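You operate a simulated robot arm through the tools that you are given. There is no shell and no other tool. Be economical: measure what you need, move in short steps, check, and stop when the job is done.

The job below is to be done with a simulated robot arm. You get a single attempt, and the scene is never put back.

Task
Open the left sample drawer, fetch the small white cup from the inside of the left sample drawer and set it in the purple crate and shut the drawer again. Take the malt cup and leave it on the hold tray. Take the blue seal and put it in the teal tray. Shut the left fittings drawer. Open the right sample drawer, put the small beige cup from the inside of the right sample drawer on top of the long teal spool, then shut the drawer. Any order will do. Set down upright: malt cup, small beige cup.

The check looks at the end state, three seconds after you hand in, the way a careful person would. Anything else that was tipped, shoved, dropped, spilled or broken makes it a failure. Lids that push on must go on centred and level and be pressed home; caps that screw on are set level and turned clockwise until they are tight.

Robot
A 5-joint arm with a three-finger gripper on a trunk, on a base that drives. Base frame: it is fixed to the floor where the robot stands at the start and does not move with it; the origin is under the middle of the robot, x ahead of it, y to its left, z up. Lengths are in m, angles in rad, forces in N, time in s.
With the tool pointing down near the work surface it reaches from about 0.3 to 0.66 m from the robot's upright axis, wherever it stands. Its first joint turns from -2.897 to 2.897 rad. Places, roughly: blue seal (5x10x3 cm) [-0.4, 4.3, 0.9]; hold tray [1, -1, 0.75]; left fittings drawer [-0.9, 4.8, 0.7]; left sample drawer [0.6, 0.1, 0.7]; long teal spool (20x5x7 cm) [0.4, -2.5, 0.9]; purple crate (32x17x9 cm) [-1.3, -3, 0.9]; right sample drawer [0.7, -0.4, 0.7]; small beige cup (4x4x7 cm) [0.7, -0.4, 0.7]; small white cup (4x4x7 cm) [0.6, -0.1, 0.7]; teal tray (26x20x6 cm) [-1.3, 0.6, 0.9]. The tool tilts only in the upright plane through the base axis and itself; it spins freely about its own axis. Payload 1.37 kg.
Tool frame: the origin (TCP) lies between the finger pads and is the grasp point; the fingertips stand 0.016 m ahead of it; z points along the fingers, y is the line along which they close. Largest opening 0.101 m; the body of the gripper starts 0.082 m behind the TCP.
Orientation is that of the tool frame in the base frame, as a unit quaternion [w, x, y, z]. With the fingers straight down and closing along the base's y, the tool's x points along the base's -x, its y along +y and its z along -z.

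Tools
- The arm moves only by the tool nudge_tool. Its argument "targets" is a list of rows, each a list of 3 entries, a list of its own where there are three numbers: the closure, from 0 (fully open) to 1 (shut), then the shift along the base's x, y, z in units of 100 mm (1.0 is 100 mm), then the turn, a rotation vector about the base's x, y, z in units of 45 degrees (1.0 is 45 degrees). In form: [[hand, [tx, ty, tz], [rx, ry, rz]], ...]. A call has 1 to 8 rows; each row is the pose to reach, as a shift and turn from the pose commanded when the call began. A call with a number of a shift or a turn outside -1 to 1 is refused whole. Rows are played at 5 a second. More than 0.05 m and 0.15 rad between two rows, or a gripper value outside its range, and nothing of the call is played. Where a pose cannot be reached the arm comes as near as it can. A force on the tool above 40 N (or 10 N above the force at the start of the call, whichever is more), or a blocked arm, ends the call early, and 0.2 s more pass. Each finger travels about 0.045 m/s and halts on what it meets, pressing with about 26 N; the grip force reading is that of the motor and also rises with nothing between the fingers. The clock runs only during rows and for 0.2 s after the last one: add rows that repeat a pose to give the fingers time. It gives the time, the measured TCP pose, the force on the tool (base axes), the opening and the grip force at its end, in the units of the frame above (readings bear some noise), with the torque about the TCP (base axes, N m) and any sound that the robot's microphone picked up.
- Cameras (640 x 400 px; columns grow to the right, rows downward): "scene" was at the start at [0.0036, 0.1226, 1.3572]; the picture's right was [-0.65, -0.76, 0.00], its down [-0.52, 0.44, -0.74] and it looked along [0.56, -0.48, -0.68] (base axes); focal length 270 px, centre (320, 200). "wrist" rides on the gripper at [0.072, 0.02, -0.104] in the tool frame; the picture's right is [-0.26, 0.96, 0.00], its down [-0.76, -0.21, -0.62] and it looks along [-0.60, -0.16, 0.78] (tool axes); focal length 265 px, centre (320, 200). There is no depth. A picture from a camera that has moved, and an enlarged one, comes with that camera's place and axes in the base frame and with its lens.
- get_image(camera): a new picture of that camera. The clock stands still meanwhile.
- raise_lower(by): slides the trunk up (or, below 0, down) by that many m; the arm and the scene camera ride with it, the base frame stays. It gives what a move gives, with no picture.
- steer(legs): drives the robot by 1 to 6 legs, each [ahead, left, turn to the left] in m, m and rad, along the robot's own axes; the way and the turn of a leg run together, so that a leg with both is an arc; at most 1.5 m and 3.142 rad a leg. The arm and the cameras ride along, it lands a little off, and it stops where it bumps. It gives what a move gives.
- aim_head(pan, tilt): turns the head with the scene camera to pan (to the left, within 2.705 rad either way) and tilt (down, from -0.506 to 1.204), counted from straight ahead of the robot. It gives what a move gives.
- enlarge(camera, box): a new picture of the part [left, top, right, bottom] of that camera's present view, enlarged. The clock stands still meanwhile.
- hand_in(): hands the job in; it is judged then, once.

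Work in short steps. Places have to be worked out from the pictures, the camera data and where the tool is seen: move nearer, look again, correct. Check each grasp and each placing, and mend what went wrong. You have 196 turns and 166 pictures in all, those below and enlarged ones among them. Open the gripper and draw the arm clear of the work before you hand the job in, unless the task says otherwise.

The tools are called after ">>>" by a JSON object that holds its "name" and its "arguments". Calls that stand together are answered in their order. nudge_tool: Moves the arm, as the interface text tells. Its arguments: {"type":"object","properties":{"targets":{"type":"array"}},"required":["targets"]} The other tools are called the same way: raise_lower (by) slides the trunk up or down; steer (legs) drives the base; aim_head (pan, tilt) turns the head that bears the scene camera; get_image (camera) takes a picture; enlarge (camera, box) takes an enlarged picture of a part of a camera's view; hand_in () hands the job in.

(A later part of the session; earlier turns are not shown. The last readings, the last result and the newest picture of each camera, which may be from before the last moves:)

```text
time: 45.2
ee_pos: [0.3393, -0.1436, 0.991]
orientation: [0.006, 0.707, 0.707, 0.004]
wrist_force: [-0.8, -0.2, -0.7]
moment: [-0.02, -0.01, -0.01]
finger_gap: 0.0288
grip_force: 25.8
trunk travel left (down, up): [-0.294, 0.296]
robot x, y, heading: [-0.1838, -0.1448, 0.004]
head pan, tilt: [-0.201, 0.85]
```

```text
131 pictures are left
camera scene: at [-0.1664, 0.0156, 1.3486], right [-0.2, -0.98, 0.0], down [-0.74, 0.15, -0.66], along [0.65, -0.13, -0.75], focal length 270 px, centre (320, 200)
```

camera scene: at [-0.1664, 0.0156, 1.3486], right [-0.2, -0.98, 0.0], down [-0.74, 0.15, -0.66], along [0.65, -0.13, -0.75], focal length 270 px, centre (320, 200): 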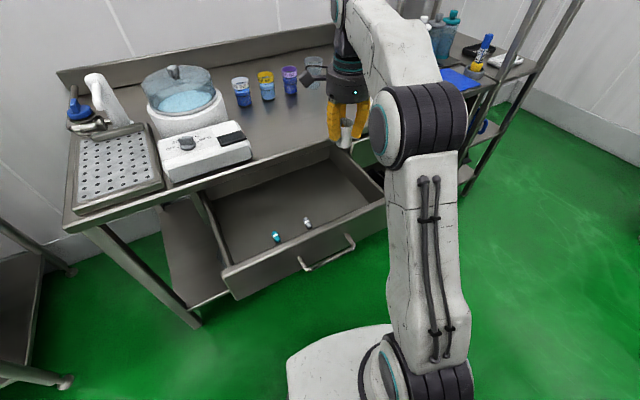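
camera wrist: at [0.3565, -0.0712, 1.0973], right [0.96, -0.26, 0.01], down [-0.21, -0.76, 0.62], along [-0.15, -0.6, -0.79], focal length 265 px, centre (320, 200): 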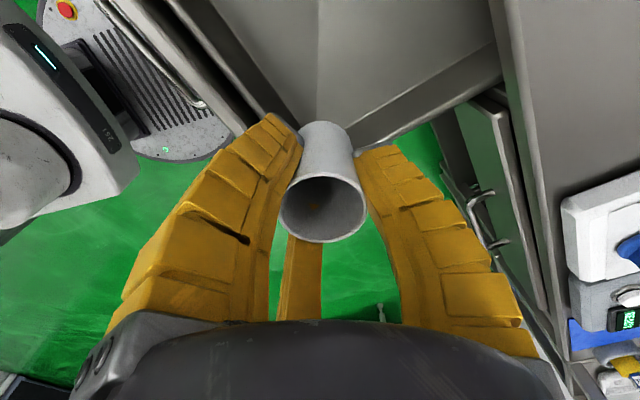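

The cup hangs straight. I reach over the bench and set it down temporarily near the front edge around (0.55, -0.14).

>>> {"name": "steer", "arguments": {"legs": [[0.11, 0, 0]]}}

>>> {"name": "nudge_tool", "arguments": {"targets": [[0.8, [0.4, 0, 0], [0, 0, 0]], [0.8, [0.8, 0, 0], [0, 0, 0]], [0.8, [1.0, 0, -0.2], [0, 0, 0]], [0.8, [1.0, 0, -0.5], [0, 0, 0]], [0.8, [1.0, 0, -0.73], [0, 0, 0]]]}}

>>> {"name": "get_image", "arguments": {"camera": "wrist"}}

>>> {"name": "get_image", "arguments": {"camera": "scene"}}

```text
time: 46.4
ee_pos: [0.4502, -0.142, 0.9914]
orientation: [0.004, 0.707, 0.708, 0.005]
wrist_force: [0.2, -0.4, -0.6]
moment: [-0.02, 0.01, -0.01]
finger_gap: 0.029
grip_force: 26.0
trunk travel left (down, up): [-0.294, 0.296]
robot x, y, heading: [-0.0723, -0.1451, 0.002]
head pan, tilt: [-0.201, 0.85]
```

```text
time: 47.6
ee_pos: [0.5403, -0.1441, 0.9139]
orientation: [0.004, 0.706, 0.708, 0.005]
wrist_force: [0.3, -0.7, -0.2]
moment: [0.01, -0.01, -0.04]
finger_gap: 0.0289
grip_force: 25.5
out of reach, approached as far as the arm can: row 2, 3, 4, 5
trunk travel left (down, up): [-0.294, 0.296]
robot x, y, heading: [-0.0741, -0.1412, 0.001]
head pan, tilt: [-0.201, 0.85]
```

```text
130 pictures are left
camera wrist: at [0.558, -0.0719, 1.0195], right [0.96, -0.26, 0.01], down [-0.21, -0.76, 0.62], along [-0.15, -0.6, -0.79], focal length 265 px, centre (320, 200)
```

wrist: 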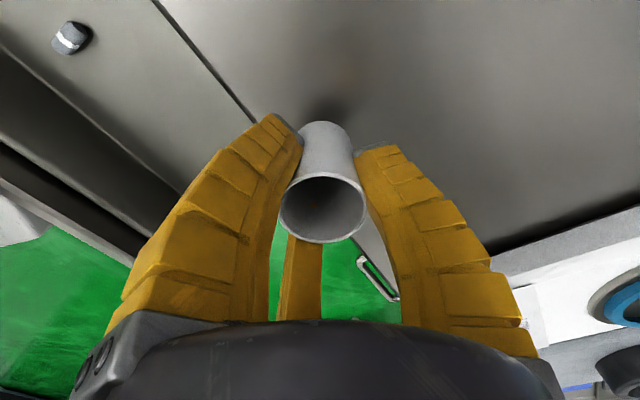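

```text
129 pictures are left
camera scene: at [-0.0553, 0.0159, 1.3487], right [-0.2, -0.98, 0.0], down [-0.74, 0.15, -0.66], along [0.65, -0.13, -0.75], focal length 270 px, centre (320, 200)
```

scene: 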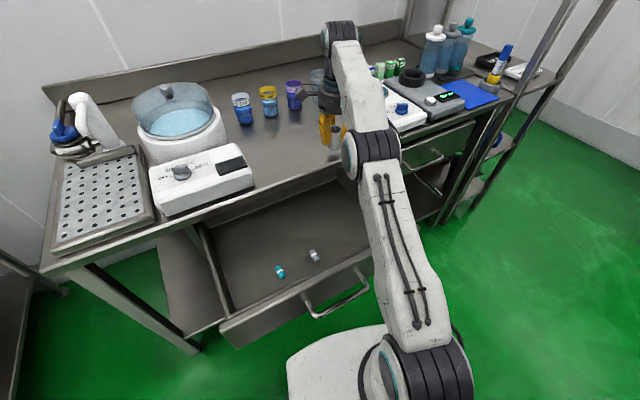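

The cup is over the bench, just above it. I lower in small steps.

>>> {"name": "nudge_tool", "arguments": {"targets": [[0.8, [0, 0, -0.03], [0, 0, 0]], [0.8, [0, 0, -0.06], [0, 0, 0]], [0.8, [0, 0, -0.06], [0, 0, 0]]]}}

>>> {"name": "nudge_tool", "arguments": {"targets": [[0.8, [0, 0, -0.03], [0, 0, 0]], [0.8, [0, 0, -0.06], [0, 0, 0]], [0.8, [0, 0, -0.06], [0, 0, 0]]]}}

```text
time: 48.4
ee_pos: [0.5412, -0.1435, 0.9086]
orientation: [0.005, 0.706, 0.708, 0.005]
wrist_force: [0.1, 0.4, -0.7]
moment: [0.02, 0.02, 0.03]
finger_gap: 0.0291
grip_force: 26.0
trunk travel left (down, up): [-0.294, 0.296]
robot x, y, heading: [-0.0736, -0.1468, -0.0]
head pan, tilt: [-0.201, 0.85]
```

```text
time: 49.2
ee_pos: [0.5409, -0.1432, 0.9017]
orientation: [0.005, 0.707, 0.707, 0.005]
wrist_force: [0.1, -0.3, 0.1]
moment: [0.0, 0.01, 0.0]
finger_gap: 0.0289
grip_force: 26.1
trunk travel left (down, up): [-0.294, 0.296]
robot x, y, heading: [-0.0705, -0.1438, 0.002]
head pan, tilt: [-0.201, 0.85]
```

No contact yet; keep lowering slowly.

>>> {"name": "nudge_tool", "arguments": {"targets": [[0.8, [0, 0, -0.03], [0, 0, 0]], [0.8, [0, 0, -0.06], [0, 0, 0]], [0.8, [0, 0, -0.06], [0, 0, 0]]]}}

>>> {"name": "nudge_tool", "arguments": {"targets": [[0.8, [0, 0, -0.03], [0, 0, 0]], [0.8, [0, 0, -0.06], [0, 0, 0]], [0.8, [0, 0, -0.06], [0, 0, 0]]]}}

>>> {"name": "get_image", "arguments": {"camera": "wrist"}}

```text
time: 50.0
ee_pos: [0.5403, -0.1431, 0.8958]
orientation: [0.004, 0.706, 0.708, 0.004]
wrist_force: [-0.5, 0.1, -0.2]
moment: [0.01, 0.03, 0.01]
finger_gap: 0.0293
grip_force: 26.2
trunk travel left (down, up): [-0.294, 0.296]
robot x, y, heading: [-0.0701, -0.1452, -0.001]
head pan, tilt: [-0.201, 0.85]
```

```text
time: 50.8
ee_pos: [0.5399, -0.1428, 0.8919]
orientation: [0.007, 0.707, 0.707, 0.005]
wrist_force: [3.0, -0.1, 9.6]
moment: [0.06, -0.02, -0.03]
finger_gap: 0.0296
grip_force: 25.9
trunk travel left (down, up): [-0.294, 0.296]
robot x, y, heading: [-0.0711, -0.1405, 0.004]
head pan, tilt: [-0.201, 0.85]
```

```text
128 pictures are left
camera wrist: at [0.5573, -0.0708, 0.9978], right [0.96, -0.26, 0.02], down [-0.22, -0.76, 0.62], along [-0.15, -0.6, -0.79], focal length 265 px, centre (320, 200)
```

wrist: 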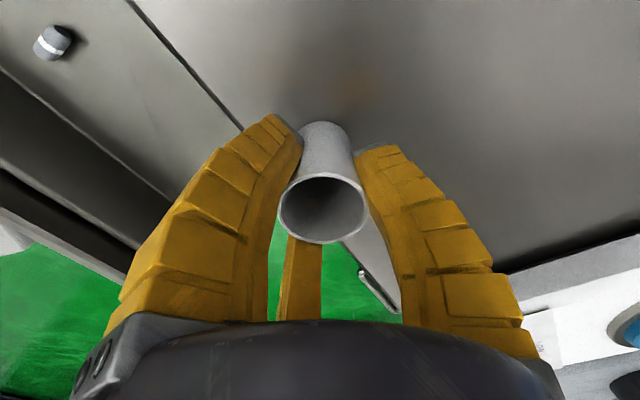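

Contact: the cup stands on the bench. I release and rise straight up.

>>> {"name": "nudge_tool", "arguments": {"targets": [[0.6, [0, 0, 0.02], [0, 0, 0]], [0.4, [0, 0, 0.02], [0, 0, 0]], [0.3, [0, 0, 0.02], [0, 0, 0]], [0.3, [0, 0, 0.02], [0, 0, 0]], [0.3, [0, 0, 0.4], [0, 0, 0]], [0.3, [0, 0, 0.8], [0, 0, 0]], [0.3, [0, 0, 1.0], [0, 0, 0]]]}}

>>> {"name": "get_image", "arguments": {"camera": "wrist"}}

>>> {"name": "get_image", "arguments": {"camera": "scene"}}

```text
time: 52.4
ee_pos: [0.5148, -0.1435, 0.9639]
orientation: [0.004, 0.707, 0.708, 0.004]
wrist_force: [0.0, -0.5, 0.5]
moment: [-0.01, 0.0, -0.01]
finger_gap: 0.0734
grip_force: 2.2
out of reach, approached as far as the arm can: row 5, 6, 7
trunk travel left (down, up): [-0.294, 0.296]
robot x, y, heading: [-0.0727, -0.1425, 0.004]
head pan, tilt: [-0.201, 0.85]
```

```text
127 pictures are left
camera wrist: at [0.5327, -0.0715, 1.0693], right [0.96, -0.26, 0.01], down [-0.21, -0.76, 0.62], along [-0.15, -0.6, -0.79], focal length 265 px, centre (320, 200)
```

wrist: 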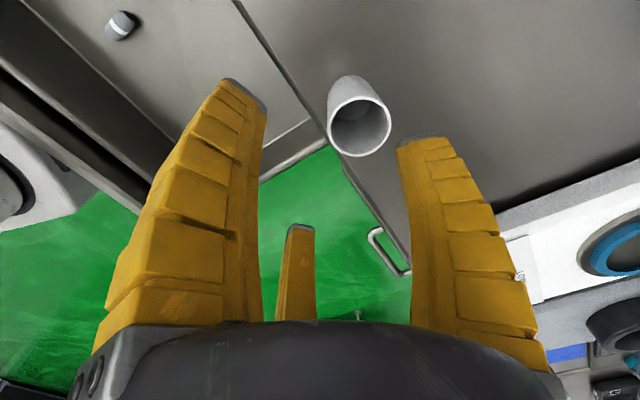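

```text
126 pictures are left
camera scene: at [-0.055, 0.016, 1.3486], right [-0.2, -0.98, 0.0], down [-0.74, 0.15, -0.66], along [0.65, -0.13, -0.75], focal length 270 px, centre (320, 200)
```

scene: 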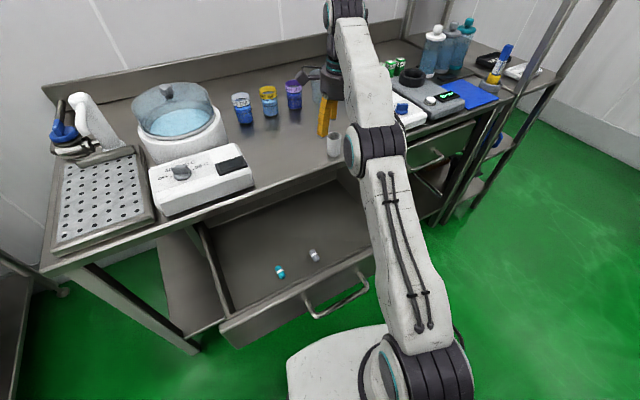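

The white cup stands on the bench. Now I shut the drawer: raise a little, back away, then lower the tool in front of the handle.

>>> {"name": "raise_lower", "arguments": {"by": 0.05}}

>>> {"name": "steer", "arguments": {"legs": [[-0.42, 0.065, 0]]}}

>>> {"name": "raise_lower", "arguments": {"by": -0.21}}

>>> {"name": "get_image", "arguments": {"camera": "wrist"}}

>>> {"name": "get_image", "arguments": {"camera": "scene"}}

```text
time: 53.4
ee_pos: [0.5156, -0.1443, 1.0122]
orientation: [0.004, 0.706, 0.708, 0.004]
wrist_force: [0.1, 0.8, -0.1]
moment: [-0.01, 0.02, -0.02]
finger_gap: 0.0734
grip_force: 2.3
trunk travel left (down, up): [-0.344, 0.246]
robot x, y, heading: [-0.0728, -0.145, 0.003]
head pan, tilt: [-0.201, 0.85]
```

```text
time: 56.0
ee_pos: [0.0946, -0.0803, 1.0133]
orientation: [0.005, 0.707, 0.708, 0.005]
wrist_force: [0.0, -0.2, 0.3]
moment: [0.04, 0.03, 0.0]
finger_gap: 0.0735
grip_force: 2.4
trunk travel left (down, up): [-0.344, 0.246]
robot x, y, heading: [-0.4897, -0.0791, 0.002]
head pan, tilt: [-0.201, 0.85]
```

```text
time: 58.2
ee_pos: [0.0958, -0.0805, 0.8042]
orientation: [0.005, 0.707, 0.707, 0.006]
wrist_force: [0.8, -0.7, 0.1]
moment: [0.01, 0.0, 0.01]
finger_gap: 0.0735
grip_force: 1.7
trunk travel left (down, up): [-0.134, 0.456]
robot x, y, heading: [-0.4964, -0.0786, 0.01]
head pan, tilt: [-0.201, 0.85]
```

```text
125 pictures are left
camera wrist: at [0.1123, -0.0077, 0.9093], right [0.96, -0.26, 0.01], down [-0.21, -0.76, 0.62], along [-0.15, -0.6, -0.79], focal length 265 px, centre (320, 200)
```

wrist: 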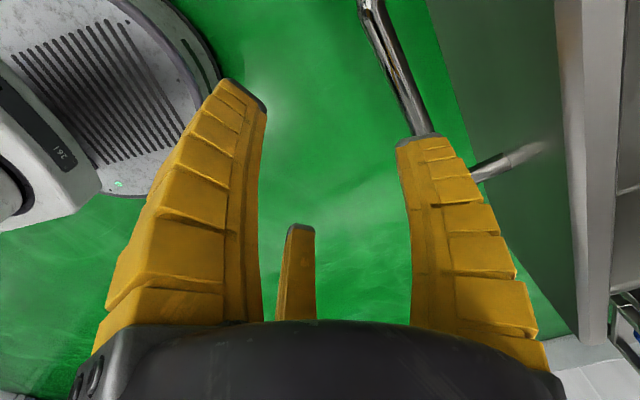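

```text
124 pictures are left
camera scene: at [-0.4757, 0.0797, 1.1887], right [-0.2, -0.98, 0.0], down [-0.74, 0.15, -0.66], along [0.65, -0.13, -0.75], focal length 270 px, centre (320, 200)
```

scene: 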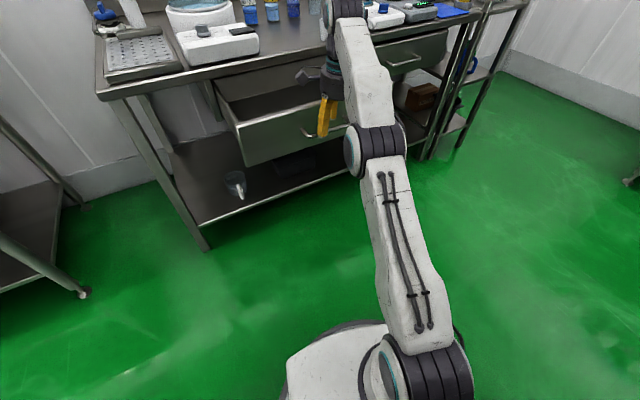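

The bar is just ahead of the forward finger. I lower in front of it, then push by driving along the drawer's axis.

>>> {"name": "nudge_tool", "arguments": {"targets": [[0.28, [-0.15, 0.1, -0.2], [0, 0, 0]], [0.28, [-0.15, 0.1, -0.5], [0, 0, 0]], [0.28, [-0.15, 0.1, -0.7], [0, 0, 0]]]}}

>>> {"name": "steer", "arguments": {"legs": [[0.21, 0.063, 0]]}}

>>> {"name": "get_image", "arguments": {"camera": "wrist"}}

>>> {"name": "get_image", "arguments": {"camera": "scene"}}

```text
time: 59.0
ee_pos: [0.0797, -0.0706, 0.7331]
orientation: [0.005, 0.706, 0.708, 0.006]
wrist_force: [0.0, 0.7, 0.5]
moment: [-0.02, -0.01, 0.02]
finger_gap: 0.0754
grip_force: 2.4
trunk travel left (down, up): [-0.134, 0.456]
robot x, y, heading: [-0.4901, -0.0802, 0.005]
head pan, tilt: [-0.201, 0.85]
```

```text
time: 60.7
ee_pos: [0.2907, -0.0088, 0.7335]
orientation: [0.004, 0.707, 0.707, 0.005]
wrist_force: [-0.2, 0.2, 0.3]
moment: [-0.01, 0.0, 0.01]
finger_gap: 0.0753
grip_force: 1.7
trunk travel left (down, up): [-0.134, 0.456]
robot x, y, heading: [-0.281, -0.0168, -0.001]
head pan, tilt: [-0.201, 0.85]
```

```text
123 pictures are left
camera wrist: at [0.3084, 0.0639, 0.8392], right [0.96, -0.27, 0.01], down [-0.22, -0.76, 0.62], along [-0.15, -0.6, -0.79], focal length 265 px, centre (320, 200)
```

wrist: 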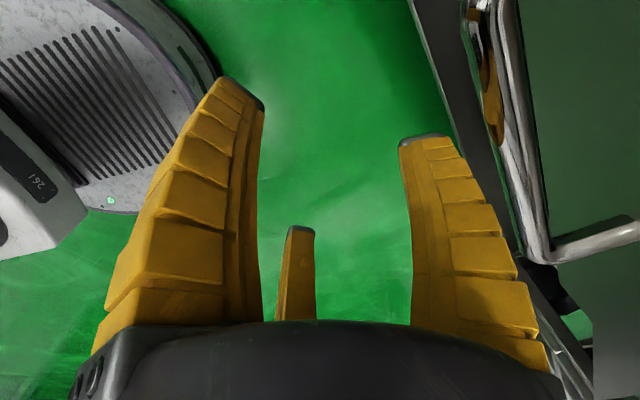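

```text
122 pictures are left
camera scene: at [-0.2643, 0.1427, 1.1886], right [-0.2, -0.98, 0.0], down [-0.74, 0.15, -0.66], along [0.65, -0.13, -0.75], focal length 270 px, centre (320, 200)
```

scene: 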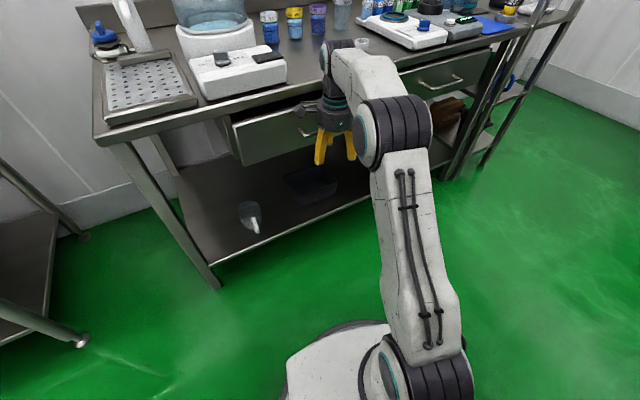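

Nearly shut; about 5–6 cm remain. I drive a little more, then finish with the arm.

>>> {"name": "steer", "arguments": {"legs": [[0.045, 0.013, 0]]}}

>>> {"name": "nudge_tool", "arguments": {"targets": [[0.28, [0.06, 0.02, 0], [0, 0, 0]], [0.28, [0.12, 0.04, 0], [0, 0, 0]], [0.28, [0.18, 0.05, 0], [0, 0, 0]], [0.28, [0.24, 0.07, 0], [0, 0, 0]], [0.28, [0.3, 0.09, 0], [0, 0, 0]]]}}

>>> {"name": "get_image", "arguments": {"camera": "scene"}}

>>> {"name": "get_image", "arguments": {"camera": "wrist"}}

```text
time: 61.6
ee_pos: [0.3345, 0.004, 0.7318]
orientation: [0.005, 0.708, 0.706, 0.004]
wrist_force: [-7.1, -2.0, -3.8]
moment: [-0.03, 0.13, -0.04]
finger_gap: 0.0691
grip_force: 0.0
trunk travel left (down, up): [-0.134, 0.456]
robot x, y, heading: [-0.236, -0.0076, -0.001]
head pan, tilt: [-0.201, 0.85]
```

```text
time: 62.4
ee_pos: [0.3438, 0.0046, 0.7311]
orientation: [-0.006, 0.711, 0.703, -0.006]
wrist_force: [-24.9, -4.1, 0.9]
moment: [0.06, -0.34, -0.04]
finger_gap: 0.0573
grip_force: 0.0
trunk travel left (down, up): [-0.134, 0.456]
robot x, y, heading: [-0.2372, -0.0063, -0.001]
head pan, tilt: [-0.201, 0.85]
stopped in row 3: the force on the tool passed its limit at 43 N (the readings are from after the stop); the commanded pose is now the measured one
```

```text
121 pictures are left
camera scene: at [-0.2227, 0.1549, 1.1888], right [-0.2, -0.98, 0.0], down [-0.73, 0.15, -0.66], along [0.65, -0.13, -0.75], focal length 270 px, centre (320, 200)
```

scene: 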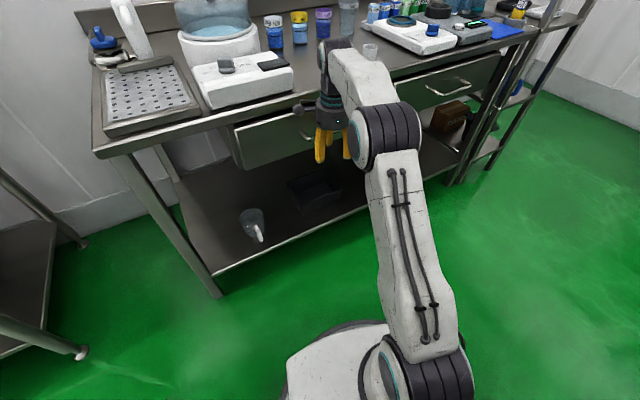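

```text
120 pictures are left
camera wrist: at [0.3634, 0.0771, 0.8369], right [0.96, -0.27, -0.02], down [-0.2, -0.75, 0.62], along [-0.18, -0.6, -0.78], focal length 265 px, centre (320, 200)
```

wrist: 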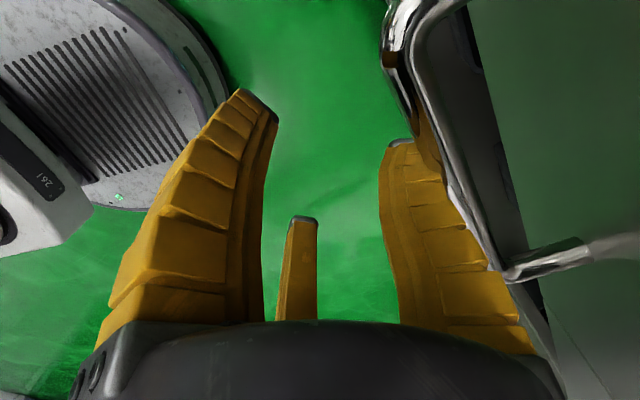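

The resistance jumped, probably shut. I check by zooming on the drawer's edges.

>>> {"name": "enlarge", "arguments": {"camera": "scene", "box": [200, 70, 480, 190]}}

```text
2.29 times, centred on (340, 130) of scene
camera zoom: at [-0.2227, 0.1549, 1.1888], right [-0.2, -0.98, 0.0], down [-0.73, 0.15, -0.66], along [0.65, -0.13, -0.75], focal length 617 px, centre (274, 360)
```

zoom: 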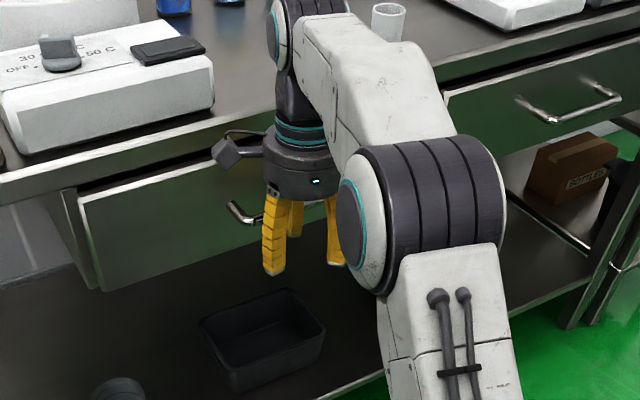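

I back the tool off and look at both drawer fronts for flushness.

>>> {"name": "nudge_tool", "arguments": {"targets": [[0.28, [-0.3, 0, 0], [0, 0, 0]], [0.28, [-0.6, 0, 0.1], [0, 0, 0]], [0.28, [-0.6, 0, 0.5], [0, 0, 0]], [0.28, [-0.6, 0, 0.9], [0, 0, 0]]]}}

>>> {"name": "steer", "arguments": {"legs": [[-0.15, -0.25, 0]]}}

>>> {"name": "get_image", "arguments": {"camera": "scene"}}

>>> {"name": "enlarge", "arguments": {"camera": "scene", "box": [200, 50, 520, 210]}}

```text
time: 63.4
ee_pos: [0.2862, 0.0055, 0.8212]
orientation: [-0.003, 0.71, 0.704, -0.003]
wrist_force: [-0.6, 1.3, 0.1]
moment: [0.01, -0.02, -0.01]
finger_gap: 0.0754
grip_force: 2.1
trunk travel left (down, up): [-0.134, 0.456]
robot x, y, heading: [-0.2377, -0.0032, 0.0]
head pan, tilt: [-0.201, 0.85]
```

```text
time: 65.4
ee_pos: [0.1354, -0.2476, 0.82]
orientation: [-0.003, 0.711, 0.703, -0.004]
wrist_force: [-0.4, -0.3, -0.2]
moment: [0.01, 0.01, -0.01]
finger_gap: 0.0754
grip_force: 2.2
trunk travel left (down, up): [-0.134, 0.456]
robot x, y, heading: [-0.3906, -0.2573, -0.003]
head pan, tilt: [-0.201, 0.85]
```

```text
118 pictures are left
camera scene: at [-0.3706, -0.0957, 1.1886], right [-0.2, -0.98, 0.0], down [-0.74, 0.15, -0.66], along [0.65, -0.13, -0.75], focal length 270 px, centre (320, 200)
```

scene: 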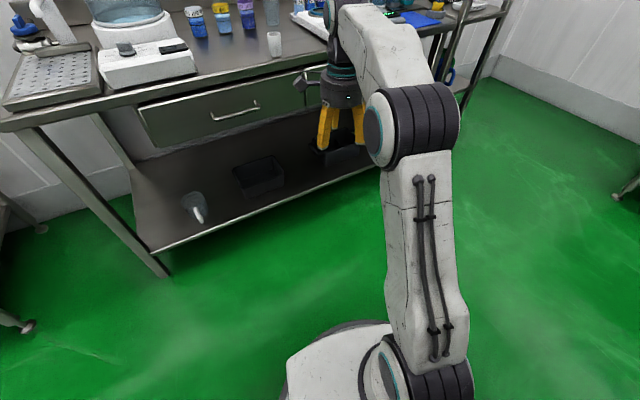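

```text
2.00 times, centred on (360, 130) of scene
camera zoom: at [-0.3706, -0.0957, 1.1886], right [-0.2, -0.98, 0.0], down [-0.74, 0.15, -0.66], along [0.65, -0.13, -0.75], focal length 540 px, centre (240, 340)
```

zoom: 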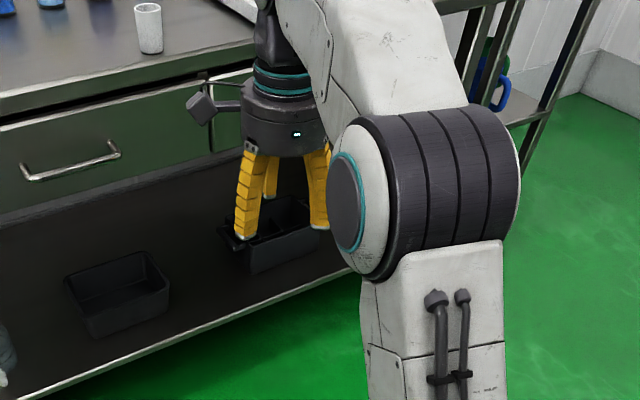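

The left drawer is flush with its neighbour: shut. The right handle's bar is at about (0.545, -0.452, 0.75). I pitch the tool up again and move in front of it.

>>> {"name": "nudge_tool", "arguments": {"targets": [[0.45, [0, 0, 0], [0, -0.16, 0]], [0.45, [0, 0, 0], [0, -0.32, 0]], [0.45, [0, 0, 0], [0, -0.48, 0]], [0.45, [0, 0, 0], [0, -0.64, 0]], [0.45, [0, 0, 0], [0, -0.8, 0]]]}}

>>> {"name": "nudge_tool", "arguments": {"targets": [[0.45, [0, 0, 0], [0, -0.16, 0]], [0.45, [0, 0, -0.1], [0, -0.32, 0]], [0.45, [0, 0, -0.2], [0, -0.48, 0]], [0.45, [0, 0, -0.3], [0, -0.64, 0]], [0.45, [0, 0, -0.4], [0, -0.8, 0]], [0.45, [0, 0, -0.5], [0, -0.8, 0]]]}}

>>> {"name": "steer", "arguments": {"legs": [[0.3, -0.2, 0]]}}

>>> {"name": "get_image", "arguments": {"camera": "wrist"}}

>>> {"name": "get_image", "arguments": {"camera": "scene"}}

```text
time: 66.6
ee_pos: [0.1351, -0.2491, 0.8206]
orientation: [0.212, 0.675, 0.671, 0.22]
wrist_force: [-0.2, -0.2, 0.3]
moment: [0.01, -0.04, 0.02]
finger_gap: 0.0587
grip_force: 3.0
trunk travel left (down, up): [-0.134, 0.456]
robot x, y, heading: [-0.3859, -0.2581, -0.007]
head pan, tilt: [-0.201, 0.85]
```

```text
time: 68.0
ee_pos: [0.1343, -0.2524, 0.7706]
orientation: [0.409, 0.575, 0.572, 0.417]
wrist_force: [-0.5, -0.8, -0.7]
moment: [0.0, 0.03, 0.01]
finger_gap: 0.0591
grip_force: 1.9
out of reach, approached as far as the arm can: row 2, 3, 4, 5, 6
trunk travel left (down, up): [-0.134, 0.456]
robot x, y, heading: [-0.3859, -0.258, -0.009]
head pan, tilt: [-0.201, 0.85]
```

```text
time: 70.3
ee_pos: [0.4369, -0.4513, 0.7711]
orientation: [0.409, 0.575, 0.573, 0.418]
wrist_force: [0.7, -1.0, -0.4]
moment: [-0.01, 0.03, -0.03]
finger_gap: 0.0593
grip_force: 2.9
trunk travel left (down, up): [-0.134, 0.456]
robot x, y, heading: [-0.0864, -0.4546, -0.006]
head pan, tilt: [-0.201, 0.85]
```

```text
116 pictures are left
camera wrist: at [0.3433, -0.3809, 0.8247], right [0.31, -0.27, 0.91], down [-0.65, -0.76, -0.01], along [0.69, -0.59, -0.41], focal length 265 px, centre (320, 200)
```

wrist: 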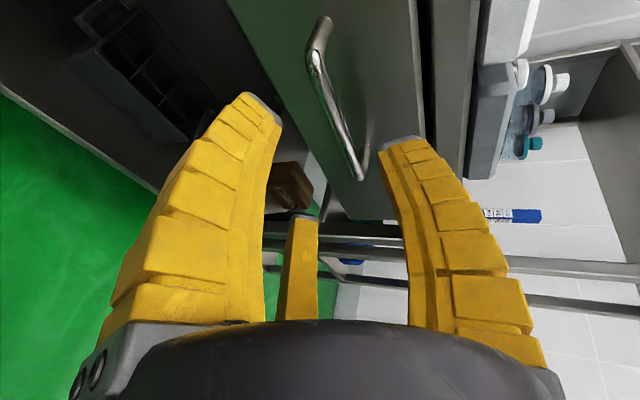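

```text
115 pictures are left
camera scene: at [-0.0686, -0.2957, 1.1886], right [-0.2, -0.98, 0.0], down [-0.74, 0.15, -0.66], along [0.65, -0.13, -0.75], focal length 270 px, centre (320, 200)
```

scene: 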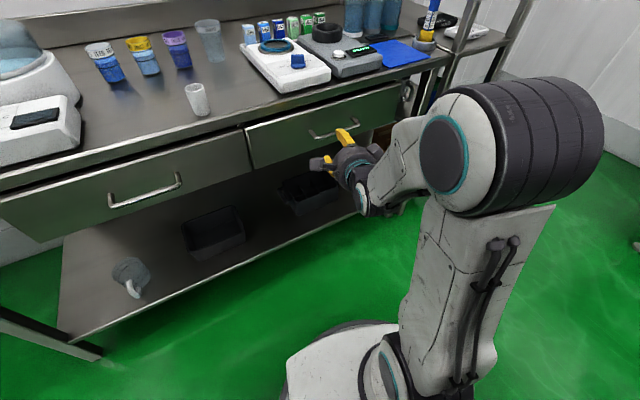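

The bar's centre is about (0.55, -0.475, 0.748). I drive 5 cm nearer, lower, and straddle the bar.

>>> {"name": "steer", "arguments": {"legs": [[0.05, -0.015, 0]]}}

>>> {"name": "nudge_tool", "arguments": {"targets": [[0.42, [0, 0, -0.17], [0, 0, 0]], [0.42, [0.05, 0, -0.35], [0, 0, 0]], [0.42, [0.3, 0, -0.35], [0, 0, 0]], [0.42, [0.5, 0, -0.35], [0, 0, 0]], [0.42, [0.6, 0, -0.35], [0, 0, 0]]]}}

>>> {"name": "get_image", "arguments": {"camera": "wrist"}}

```text
time: 71.3
ee_pos: [0.4872, -0.4677, 0.7719]
orientation: [0.408, 0.575, 0.573, 0.418]
wrist_force: [-0.9, -0.6, 0.2]
moment: [0.01, -0.01, -0.01]
finger_gap: 0.059
grip_force: 2.3
trunk travel left (down, up): [-0.134, 0.456]
robot x, y, heading: [-0.035, -0.4698, 0.002]
head pan, tilt: [-0.201, 0.85]
```

```text
time: 72.5
ee_pos: [0.5474, -0.4673, 0.7364]
orientation: [0.409, 0.575, 0.573, 0.417]
wrist_force: [0.0, -0.8, -0.9]
moment: [0.0, 0.0, 0.0]
finger_gap: 0.0621
grip_force: 2.3
trunk travel left (down, up): [-0.134, 0.456]
robot x, y, heading: [-0.0338, -0.4742, -0.002]
head pan, tilt: [-0.201, 0.85]
```

```text
114 pictures are left
camera wrist: at [0.4533, -0.396, 0.7895], right [0.31, -0.27, 0.91], down [-0.65, -0.76, -0.01], along [0.69, -0.59, -0.41], focal length 265 px, centre (320, 200)
```

wrist: 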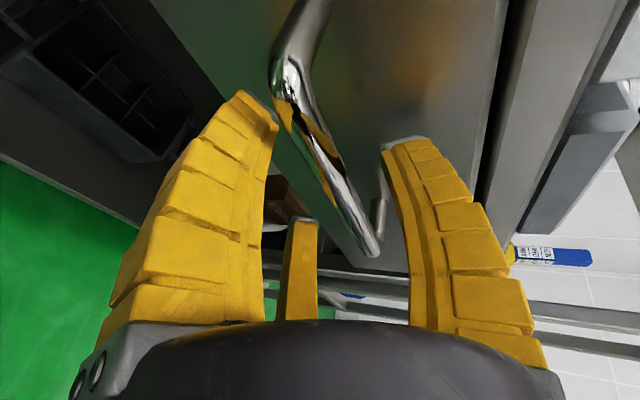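

The bar is nicely between the fingers. I advance 8 mm and close.

>>> {"name": "nudge_tool", "arguments": {"targets": [[0.42, [0.08, 0, 0], [0, 0, 0]], [0.6, [0.08, 0, 0], [0, 0, 0]], [0.7, [0.08, 0, 0], [0, 0, 0]], [0.8, [0.08, 0, 0], [0, 0, 0]], [0.9, [0.08, 0, 0], [0, 0, 0]], [1, [0.08, 0, 0], [0, 0, 0]], [1, [0.08, 0, 0], [0, 0, 0]], [1, [0.08, 0, 0], [0, 0, 0]]]}}

>>> {"name": "get_image", "arguments": {"camera": "wrist"}}

```text
time: 74.3
ee_pos: [0.5548, -0.4661, 0.7337]
orientation: [0.408, 0.575, 0.573, 0.417]
wrist_force: [1.8, 0.9, -1.4]
moment: [-0.19, -0.06, 0.24]
finger_gap: 0.006
grip_force: 27.8
trunk travel left (down, up): [-0.134, 0.456]
robot x, y, heading: [-0.0373, -0.4702, 0.002]
head pan, tilt: [-0.201, 0.85]
```

```text
113 pictures are left
camera wrist: at [0.4614, -0.3957, 0.7887], right [0.31, -0.27, 0.91], down [-0.65, -0.76, -0.01], along [0.69, -0.59, -0.41], focal length 265 px, centre (320, 200)
```

wrist: 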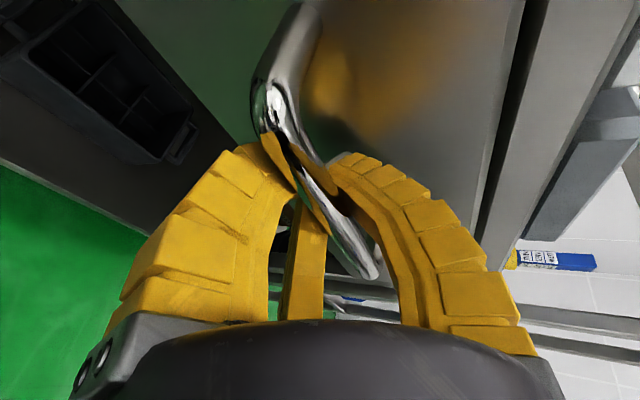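

The fingers enclose the bar. I pull 24 cm by driving back along the drawer's axis.

>>> {"name": "steer", "arguments": {"legs": [[-0.115, -0.034, 0], [-0.125, -0.037, 0]]}}

>>> {"name": "get_image", "arguments": {"camera": "scene"}}

```text
time: 76.4
ee_pos: [0.3147, -0.5375, 0.7335]
orientation: [0.408, 0.576, 0.574, 0.416]
wrist_force: [2.9, -8.1, -13.8]
moment: [-0.33, -0.34, 0.22]
finger_gap: 0.0061
grip_force: 27.9
trunk travel left (down, up): [-0.134, 0.456]
robot x, y, heading: [-0.2769, -0.5433, -0.0]
head pan, tilt: [-0.201, 0.85]
```

```text
112 pictures are left
camera scene: at [-0.2581, -0.3823, 1.1886], right [-0.2, -0.98, 0.0], down [-0.74, 0.15, -0.66], along [0.65, -0.13, -0.75], focal length 270 px, centre (320, 200)
```

scene: 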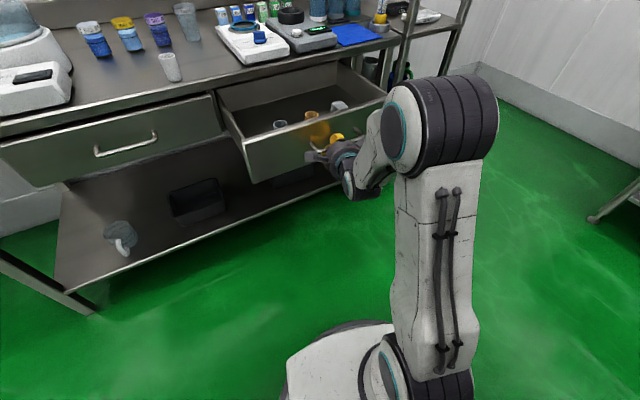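

Open. I zoom in to see which cup is the beige one.

>>> {"name": "enlarge", "arguments": {"camera": "scene", "box": [220, 60, 400, 180]}}

```text
3.33 times, centred on (310, 120) of scene
camera zoom: at [-0.2581, -0.3823, 1.1886], right [-0.2, -0.98, 0.0], down [-0.74, 0.15, -0.66], along [0.65, -0.13, -0.75], focal length 900 px, centre (353, 467)
```

zoom: 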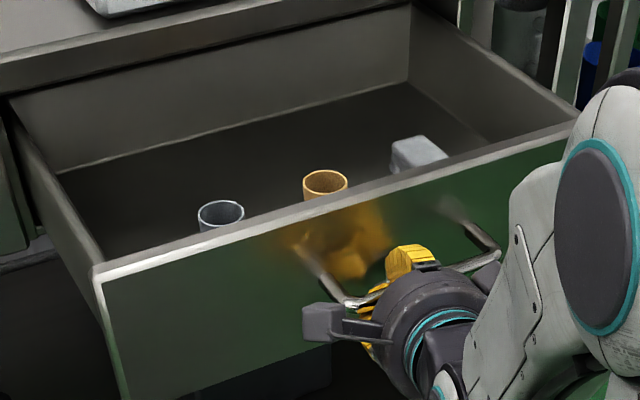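

The beige cup is the middle one, rim at about (0.445, -0.499). I release the bar, back off, rise and pitch the tool down.

>>> {"name": "nudge_tool", "arguments": {"targets": [[0.5, [0, 0, 0], [0, 0, 0]], [0.4, [0, 0, 0], [0, 0, 0]], [0.4, [0, 0, 0], [0, 0, 0]], [0.4, [-0.3, 0, 0.02], [0, 0, 0]], [0.4, [-0.7, 0, 0.1], [0, 0, 0]], [0.4, [-0.8, 0, 0.5], [0, 0, 0]], [0.4, [-0.8, 0, 0.95], [0, 0, 0]]]}}

>>> {"name": "nudge_tool", "arguments": {"targets": [[0.4, [0, 0, 0.3], [0, 0.16, 0]], [0.4, [0, 0, 0.6], [0, 0.32, 0]], [0.4, [0, 0, 0.8], [0, 0.48, 0]], [0.4, [0, 0, 1.0], [0, 0.64, 0]], [0.4, [0, 0, 1.0], [0, 0.8, 0]]]}}

>>> {"name": "nudge_tool", "arguments": {"targets": [[0.4, [0, 0, 0], [0, 0.16, 0]], [0.4, [0, 0, 0], [0, 0.32, 0]], [0.4, [0, 0, 0], [0, 0.48, 0]], [0.4, [0, 0, 0], [0, 0.64, 0]], [0.4, [0, 0, 0], [0, 0.8, 0]]]}}

>>> {"name": "get_image", "arguments": {"camera": "scene"}}

```text
time: 78.0
ee_pos: [0.2338, -0.5376, 0.828]
orientation: [0.407, 0.575, 0.574, 0.417]
wrist_force: [0.3, 0.7, 0.3]
moment: [0.0, -0.02, -0.01]
finger_gap: 0.0638
grip_force: 2.5
trunk travel left (down, up): [-0.134, 0.456]
robot x, y, heading: [-0.2767, -0.5408, 0.003]
head pan, tilt: [-0.201, 0.85]
```

```text
time: 79.2
ee_pos: [0.235, -0.5372, 0.9296]
orientation: [0.211, 0.676, 0.672, 0.217]
wrist_force: [0.1, 0.3, -0.1]
moment: [0.0, -0.03, 0.02]
finger_gap: 0.0639
grip_force: 2.1
trunk travel left (down, up): [-0.134, 0.456]
robot x, y, heading: [-0.2742, -0.5447, -0.0]
head pan, tilt: [-0.201, 0.85]
```

```text
time: 80.4
ee_pos: [0.2181, -0.5382, 0.9072]
orientation: [-0.004, 0.711, 0.704, -0.003]
wrist_force: [-0.9, 0.4, -0.5]
moment: [0.02, 0.02, 0.02]
finger_gap: 0.064
grip_force: 2.6
out of reach, approached as far as the arm can: row 5
trunk travel left (down, up): [-0.134, 0.456]
robot x, y, heading: [-0.2795, -0.5444, -0.0]
head pan, tilt: [-0.201, 0.85]
```

```text
110 pictures are left
camera scene: at [-0.2591, -0.3816, 1.1886], right [-0.2, -0.98, 0.0], down [-0.74, 0.15, -0.66], along [0.65, -0.13, -0.75], focal length 270 px, centre (320, 200)
```

scene: 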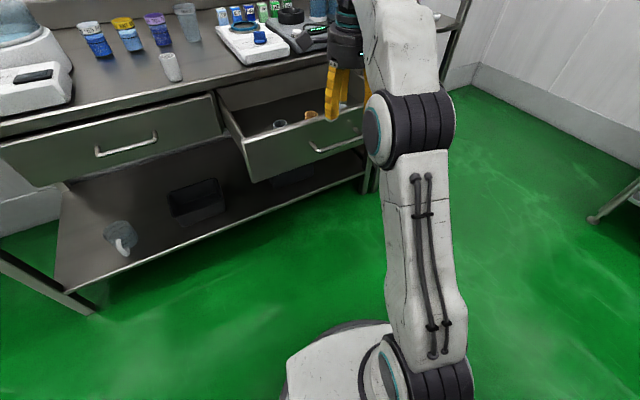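

Now I drive so the tool hangs above the beige cup.

>>> {"name": "steer", "arguments": {"legs": [[0.227, 0.039, 0]]}}

>>> {"name": "get_image", "arguments": {"camera": "wrist"}}

>>> {"name": "get_image", "arguments": {"camera": "scene"}}

```text
time: 82.1
ee_pos: [0.4435, -0.4976, 0.9076]
orientation: [-0.003, 0.71, 0.704, -0.003]
wrist_force: [0.1, 0.3, -0.1]
moment: [0.02, -0.02, 0.01]
finger_gap: 0.0638
grip_force: 2.8
trunk travel left (down, up): [-0.134, 0.456]
robot x, y, heading: [-0.0498, -0.5054, 0.002]
head pan, tilt: [-0.201, 0.85]
```

```text
109 pictures are left
camera wrist: at [0.4648, -0.4257, 1.0133], right [0.96, -0.27, -0.01], down [-0.21, -0.75, 0.62], along [-0.18, -0.6, -0.78], focal length 265 px, centre (320, 200)
```

wrist: 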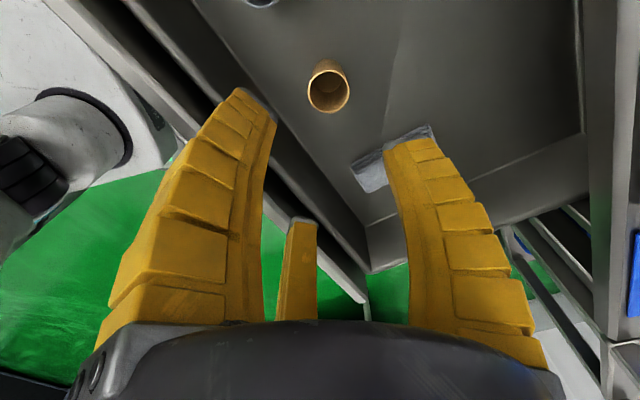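

```text
108 pictures are left
camera scene: at [-0.0328, -0.3426, 1.1886], right [-0.2, -0.98, 0.0], down [-0.74, 0.15, -0.66], along [0.65, -0.13, -0.75], focal length 270 px, centre (320, 200)
```

scene: 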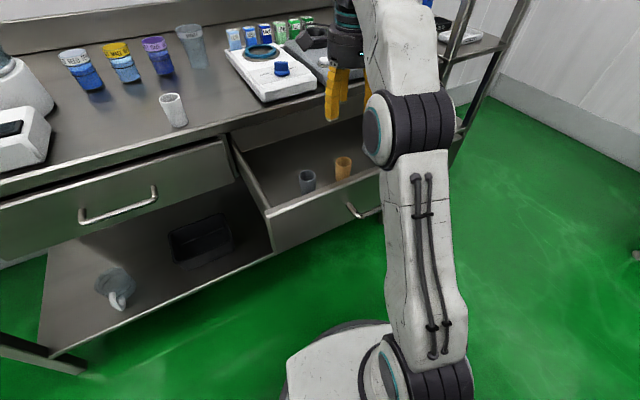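

Aligned at (0.448, -0.498). I descend to grasp height in two steps.

>>> {"name": "nudge_tool", "arguments": {"targets": [[0.35, [0.05, 0, -0.4], [0, 0, 0]], [0.35, [0.05, 0, -0.8], [0, 0, 0]], [0.35, [0.05, 0, -0.98], [0, 0, 0]]]}}

>>> {"name": "get_image", "arguments": {"camera": "wrist"}}

```text
time: 82.9
ee_pos: [0.4495, -0.4976, 0.8088]
orientation: [-0.003, 0.71, 0.704, -0.003]
wrist_force: [-0.5, 0.4, -1.1]
moment: [-0.01, 0.02, 0.0]
finger_gap: 0.069
grip_force: 1.9
trunk travel left (down, up): [-0.134, 0.456]
robot x, y, heading: [-0.0485, -0.5009, -0.0]
head pan, tilt: [-0.201, 0.85]
```

```text
107 pictures are left
camera wrist: at [0.4701, -0.4256, 0.9151], right [0.96, -0.27, -0.01], down [-0.21, -0.75, 0.62], along [-0.18, -0.6, -0.78], focal length 265 px, centre (320, 200)
```

wrist: 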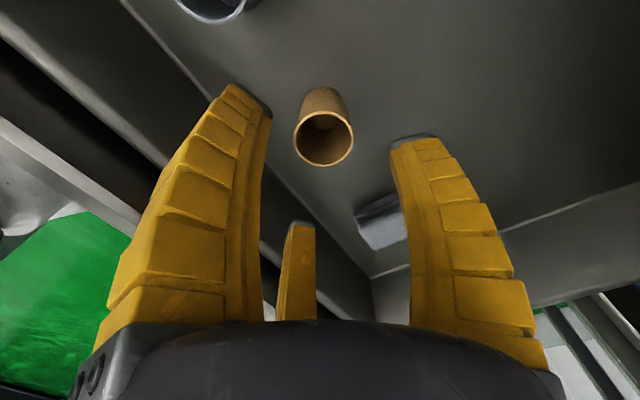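

Perfectly centred. Descend 7 cm and close.

>>> {"name": "nudge_tool", "arguments": {"targets": [[0.35, [0, 0, -0.35], [0, 0, 0]], [0.35, [0, 0, -0.7], [0, 0, 0]], [0.5, [0, 0, -0.7], [0, 0, 0]], [0.6, [0, 0, -0.7], [0, 0, 0]], [0.7, [0, 0, -0.7], [0, 0, 0]], [0.8, [0, 0, -0.7], [0, 0, 0]], [0.8, [0, 0, -0.7], [0, 0, 0]]]}}

>>> {"name": "nudge_tool", "arguments": {"targets": [[0.8, [0, 0, 0.3], [0, 0, 0]], [0.8, [0, 0, 0.6], [0, 0, 0]], [0.8, [0, 0, 0.95], [0, 0, 0]]]}}

>>> {"name": "raise_lower", "arguments": {"by": 0.16}}

>>> {"name": "get_image", "arguments": {"camera": "wrist"}}

```text
time: 84.5
ee_pos: [0.4497, -0.4963, 0.7401]
orientation: [-0.003, 0.709, 0.705, -0.003]
wrist_force: [-0.9, 0.7, 3.2]
moment: [0.01, 0.08, -0.01]
finger_gap: 0.0319
grip_force: 26.3
trunk travel left (down, up): [-0.134, 0.456]
robot x, y, heading: [-0.0525, -0.5043, -0.003]
head pan, tilt: [-0.201, 0.85]
```

```text
time: 85.3
ee_pos: [0.4492, -0.4973, 0.8356]
orientation: [-0.003, 0.709, 0.705, -0.003]
wrist_force: [0.4, -0.6, 0.0]
moment: [0.02, 0.03, 0.03]
finger_gap: 0.0301
grip_force: 26.2
trunk travel left (down, up): [-0.134, 0.456]
robot x, y, heading: [-0.0449, -0.5058, -0.001]
head pan, tilt: [-0.201, 0.85]
```

```text
time: 87.2
ee_pos: [0.4493, -0.4977, 0.995]
orientation: [-0.002, 0.71, 0.705, -0.004]
wrist_force: [-0.3, -0.2, -0.2]
moment: [-0.04, 0.03, 0.03]
finger_gap: 0.0293
grip_force: 26.3
trunk travel left (down, up): [-0.294, 0.296]
robot x, y, heading: [-0.0456, -0.5066, -0.002]
head pan, tilt: [-0.201, 0.85]
```

```text
106 pictures are left
camera wrist: at [0.4696, -0.4255, 1.1006], right [0.96, -0.27, -0.01], down [-0.21, -0.75, 0.62], along [-0.18, -0.6, -0.78], focal length 265 px, centre (320, 200)
```

wrist: 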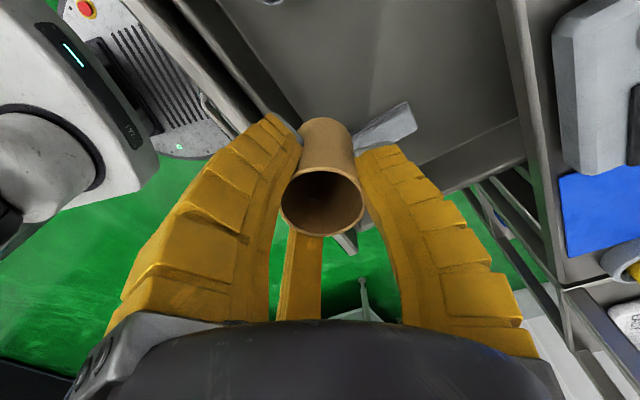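

The beige cup is held. I carry it to a free spot on the bench left of the white cup, about (0.53, -0.04).

>>> {"name": "steer", "arguments": {"legs": [[0.07, 0.457, 0]]}}

>>> {"name": "nudge_tool", "arguments": {"targets": [[0.8, [0.1, 0, -0.3], [0, 0, 0]], [0.8, [0.1, 0, -0.7], [0, 0, 0]], [0.8, [0.1, 0, -0.93], [0, 0, 0]]]}}

>>> {"name": "get_image", "arguments": {"camera": "wrist"}}

>>> {"name": "get_image", "arguments": {"camera": "scene"}}

```text
time: 89.9
ee_pos: [0.5202, -0.0427, 0.9958]
orientation: [-0.003, 0.71, 0.704, -0.003]
wrist_force: [-0.6, -0.6, -0.4]
moment: [0.01, 0.0, -0.01]
finger_gap: 0.0293
grip_force: 25.7
trunk travel left (down, up): [-0.294, 0.296]
robot x, y, heading: [0.0194, -0.0483, 0.003]
head pan, tilt: [-0.201, 0.85]
```

```text
time: 90.7
ee_pos: [0.5305, -0.0456, 0.9027]
orientation: [-0.004, 0.71, 0.704, -0.004]
wrist_force: [0.5, 0.7, 0.2]
moment: [-0.03, 0.0, 0.01]
finger_gap: 0.0289
grip_force: 26.2
trunk travel left (down, up): [-0.294, 0.296]
robot x, y, heading: [0.0232, -0.0491, 0.005]
head pan, tilt: [-0.201, 0.85]
```

```text
105 pictures are left
camera wrist: at [0.5498, 0.0283, 1.0076], right [0.96, -0.27, -0.01], down [-0.21, -0.75, 0.62], along [-0.17, -0.6, -0.78], focal length 265 px, centre (320, 200)
```

wrist: 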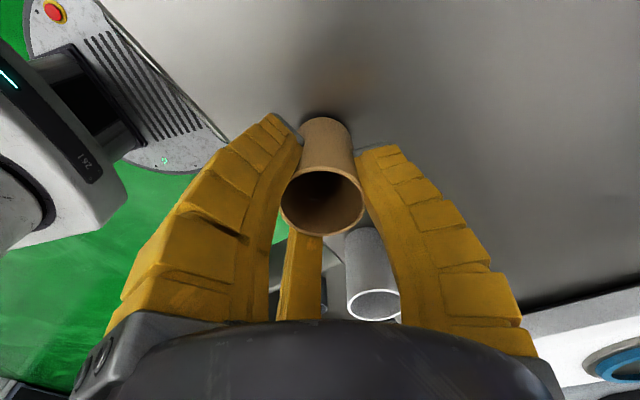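

```text
104 pictures are left
camera scene: at [0.0376, 0.1111, 1.3486], right [-0.2, -0.98, 0.0], down [-0.74, 0.15, -0.66], along [0.65, -0.13, -0.75], focal length 270 px, centre (320, 200)
```

scene: 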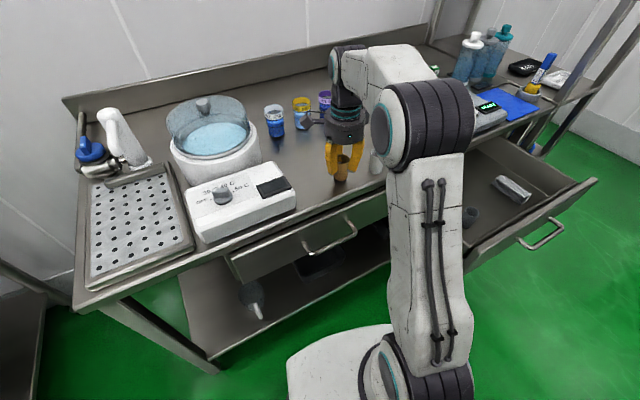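

Now lower the last centimetre to contact and release.

>>> {"name": "nudge_tool", "arguments": {"targets": [[0.8, [0, 0, -0.03], [0, 0, 0]], [0.8, [0, 0, -0.06], [0, 0, 0]], [0.8, [0, 0, -0.09], [0, 0, 0]], [0.8, [0, 0, -0.09], [0, 0, 0]]]}}

```text
time: 91.7
ee_pos: [0.529, -0.0446, 0.8946]
orientation: [-0.001, 0.71, 0.705, -0.001]
wrist_force: [1.3, -1.9, 18.5]
moment: [0.01, -0.06, 0.01]
finger_gap: 0.0301
grip_force: 26.0
trunk travel left (down, up): [-0.294, 0.296]
robot x, y, heading: [0.0195, -0.051, 0.007]
head pan, tilt: [-0.201, 0.85]
```

Firm contact. Release and rise.

>>> {"name": "nudge_tool", "arguments": {"targets": [[0.7, [0, 0, 0.02], [0, 0, 0]], [0.5, [0, 0, 0.02], [0, 0, 0]], [0.35, [0, 0, 0.02], [0, 0, 0]], [0.35, [0, 0, 0.02], [0, 0, 0]], [0.35, [0, 0, 0.4], [0, 0, 0]], [0.35, [0, 0, 0.8], [0, 0, 0]], [0.35, [0, 0, 1.0], [0, 0, 0]]]}}

>>> {"name": "raise_lower", "arguments": {"by": 0.05}}

>>> {"name": "get_image", "arguments": {"camera": "wrist"}}

>>> {"name": "get_image", "arguments": {"camera": "scene"}}

```text
time: 93.3
ee_pos: [0.5295, -0.0431, 0.9937]
orientation: [-0.003, 0.71, 0.705, -0.003]
wrist_force: [-0.2, -0.2, -0.6]
moment: [0.01, 0.03, 0.03]
finger_gap: 0.0686
grip_force: 2.7
trunk travel left (down, up): [-0.294, 0.296]
robot x, y, heading: [0.0224, -0.0489, 0.004]
head pan, tilt: [-0.201, 0.85]
```

```text
time: 94.2
ee_pos: [0.5299, -0.0434, 1.0438]
orientation: [-0.003, 0.71, 0.705, -0.003]
wrist_force: [0.7, -0.7, -0.6]
moment: [-0.03, -0.01, 0.0]
finger_gap: 0.0685
grip_force: 2.2
trunk travel left (down, up): [-0.344, 0.246]
robot x, y, heading: [0.0214, -0.0498, 0.002]
head pan, tilt: [-0.201, 0.85]
```

```text
103 pictures are left
camera wrist: at [0.5504, 0.0288, 1.1492], right [0.96, -0.27, -0.01], down [-0.21, -0.75, 0.62], along [-0.17, -0.6, -0.78], focal length 265 px, centre (320, 200)
```

wrist: 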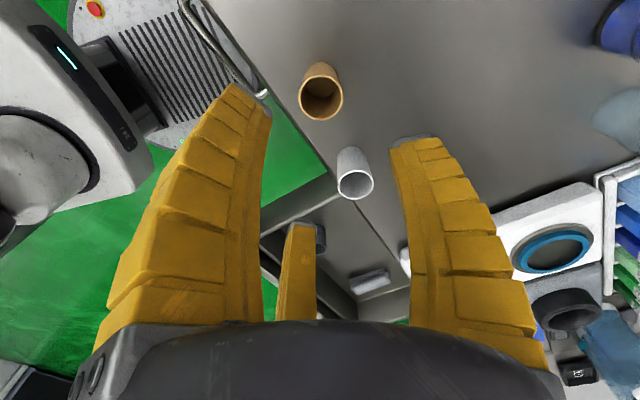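

```text
102 pictures are left
camera scene: at [0.0376, 0.1111, 1.3986], right [-0.2, -0.98, 0.0], down [-0.74, 0.15, -0.66], along [0.65, -0.13, -0.75], focal length 270 px, centre (320, 200)
```

scene: 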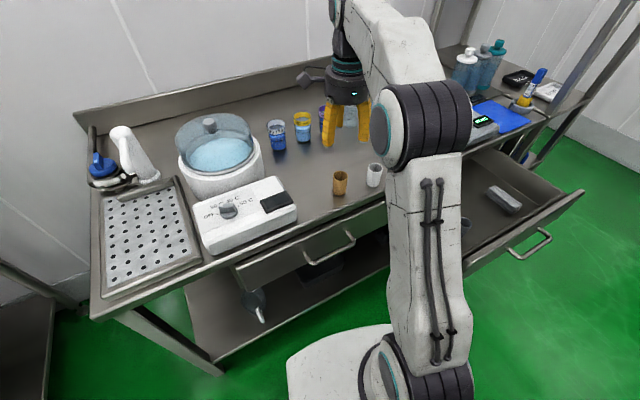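

Both cups stand on the bench. Next, shut the right drawer the same way: move to in front of its handle and lower.

>>> {"name": "steer", "arguments": {"legs": [[-0.31, -0.5, 0]]}}

>>> {"name": "raise_lower", "arguments": {"by": -0.21}}

>>> {"name": "get_image", "arguments": {"camera": "wrist"}}

```text
time: 97.6
ee_pos: [0.2204, -0.5421, 1.0438]
orientation: [-0.003, 0.709, 0.706, -0.003]
wrist_force: [-0.1, 0.2, -0.1]
moment: [-0.02, 0.01, -0.03]
finger_gap: 0.0686
grip_force: 2.7
trunk travel left (down, up): [-0.344, 0.246]
robot x, y, heading: [-0.2923, -0.5539, 0.001]
head pan, tilt: [-0.201, 0.85]
```

```text
time: 99.8
ee_pos: [0.219, -0.5408, 0.8332]
orientation: [-0.003, 0.708, 0.706, -0.004]
wrist_force: [0.2, -0.7, 0.0]
moment: [-0.01, 0.01, 0.05]
finger_gap: 0.0685
grip_force: 2.1
trunk travel left (down, up): [-0.134, 0.456]
robot x, y, heading: [-0.2909, -0.5509, 0.004]
head pan, tilt: [-0.201, 0.85]
```

```text
101 pictures are left
camera wrist: at [0.2398, -0.4697, 0.9392], right [0.96, -0.27, -0.01], down [-0.2, -0.76, 0.62], along [-0.17, -0.6, -0.78], focal length 265 px, centre (320, 200)
```

wrist: 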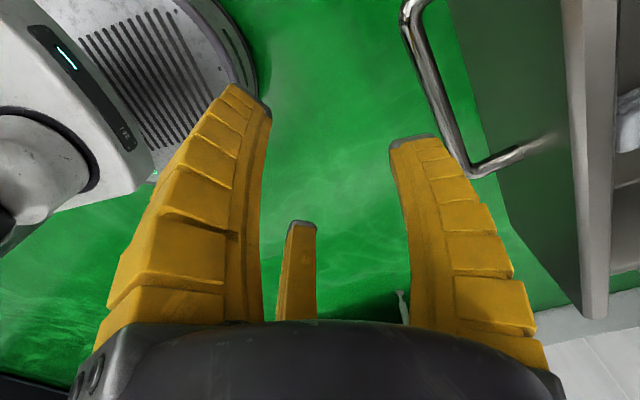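

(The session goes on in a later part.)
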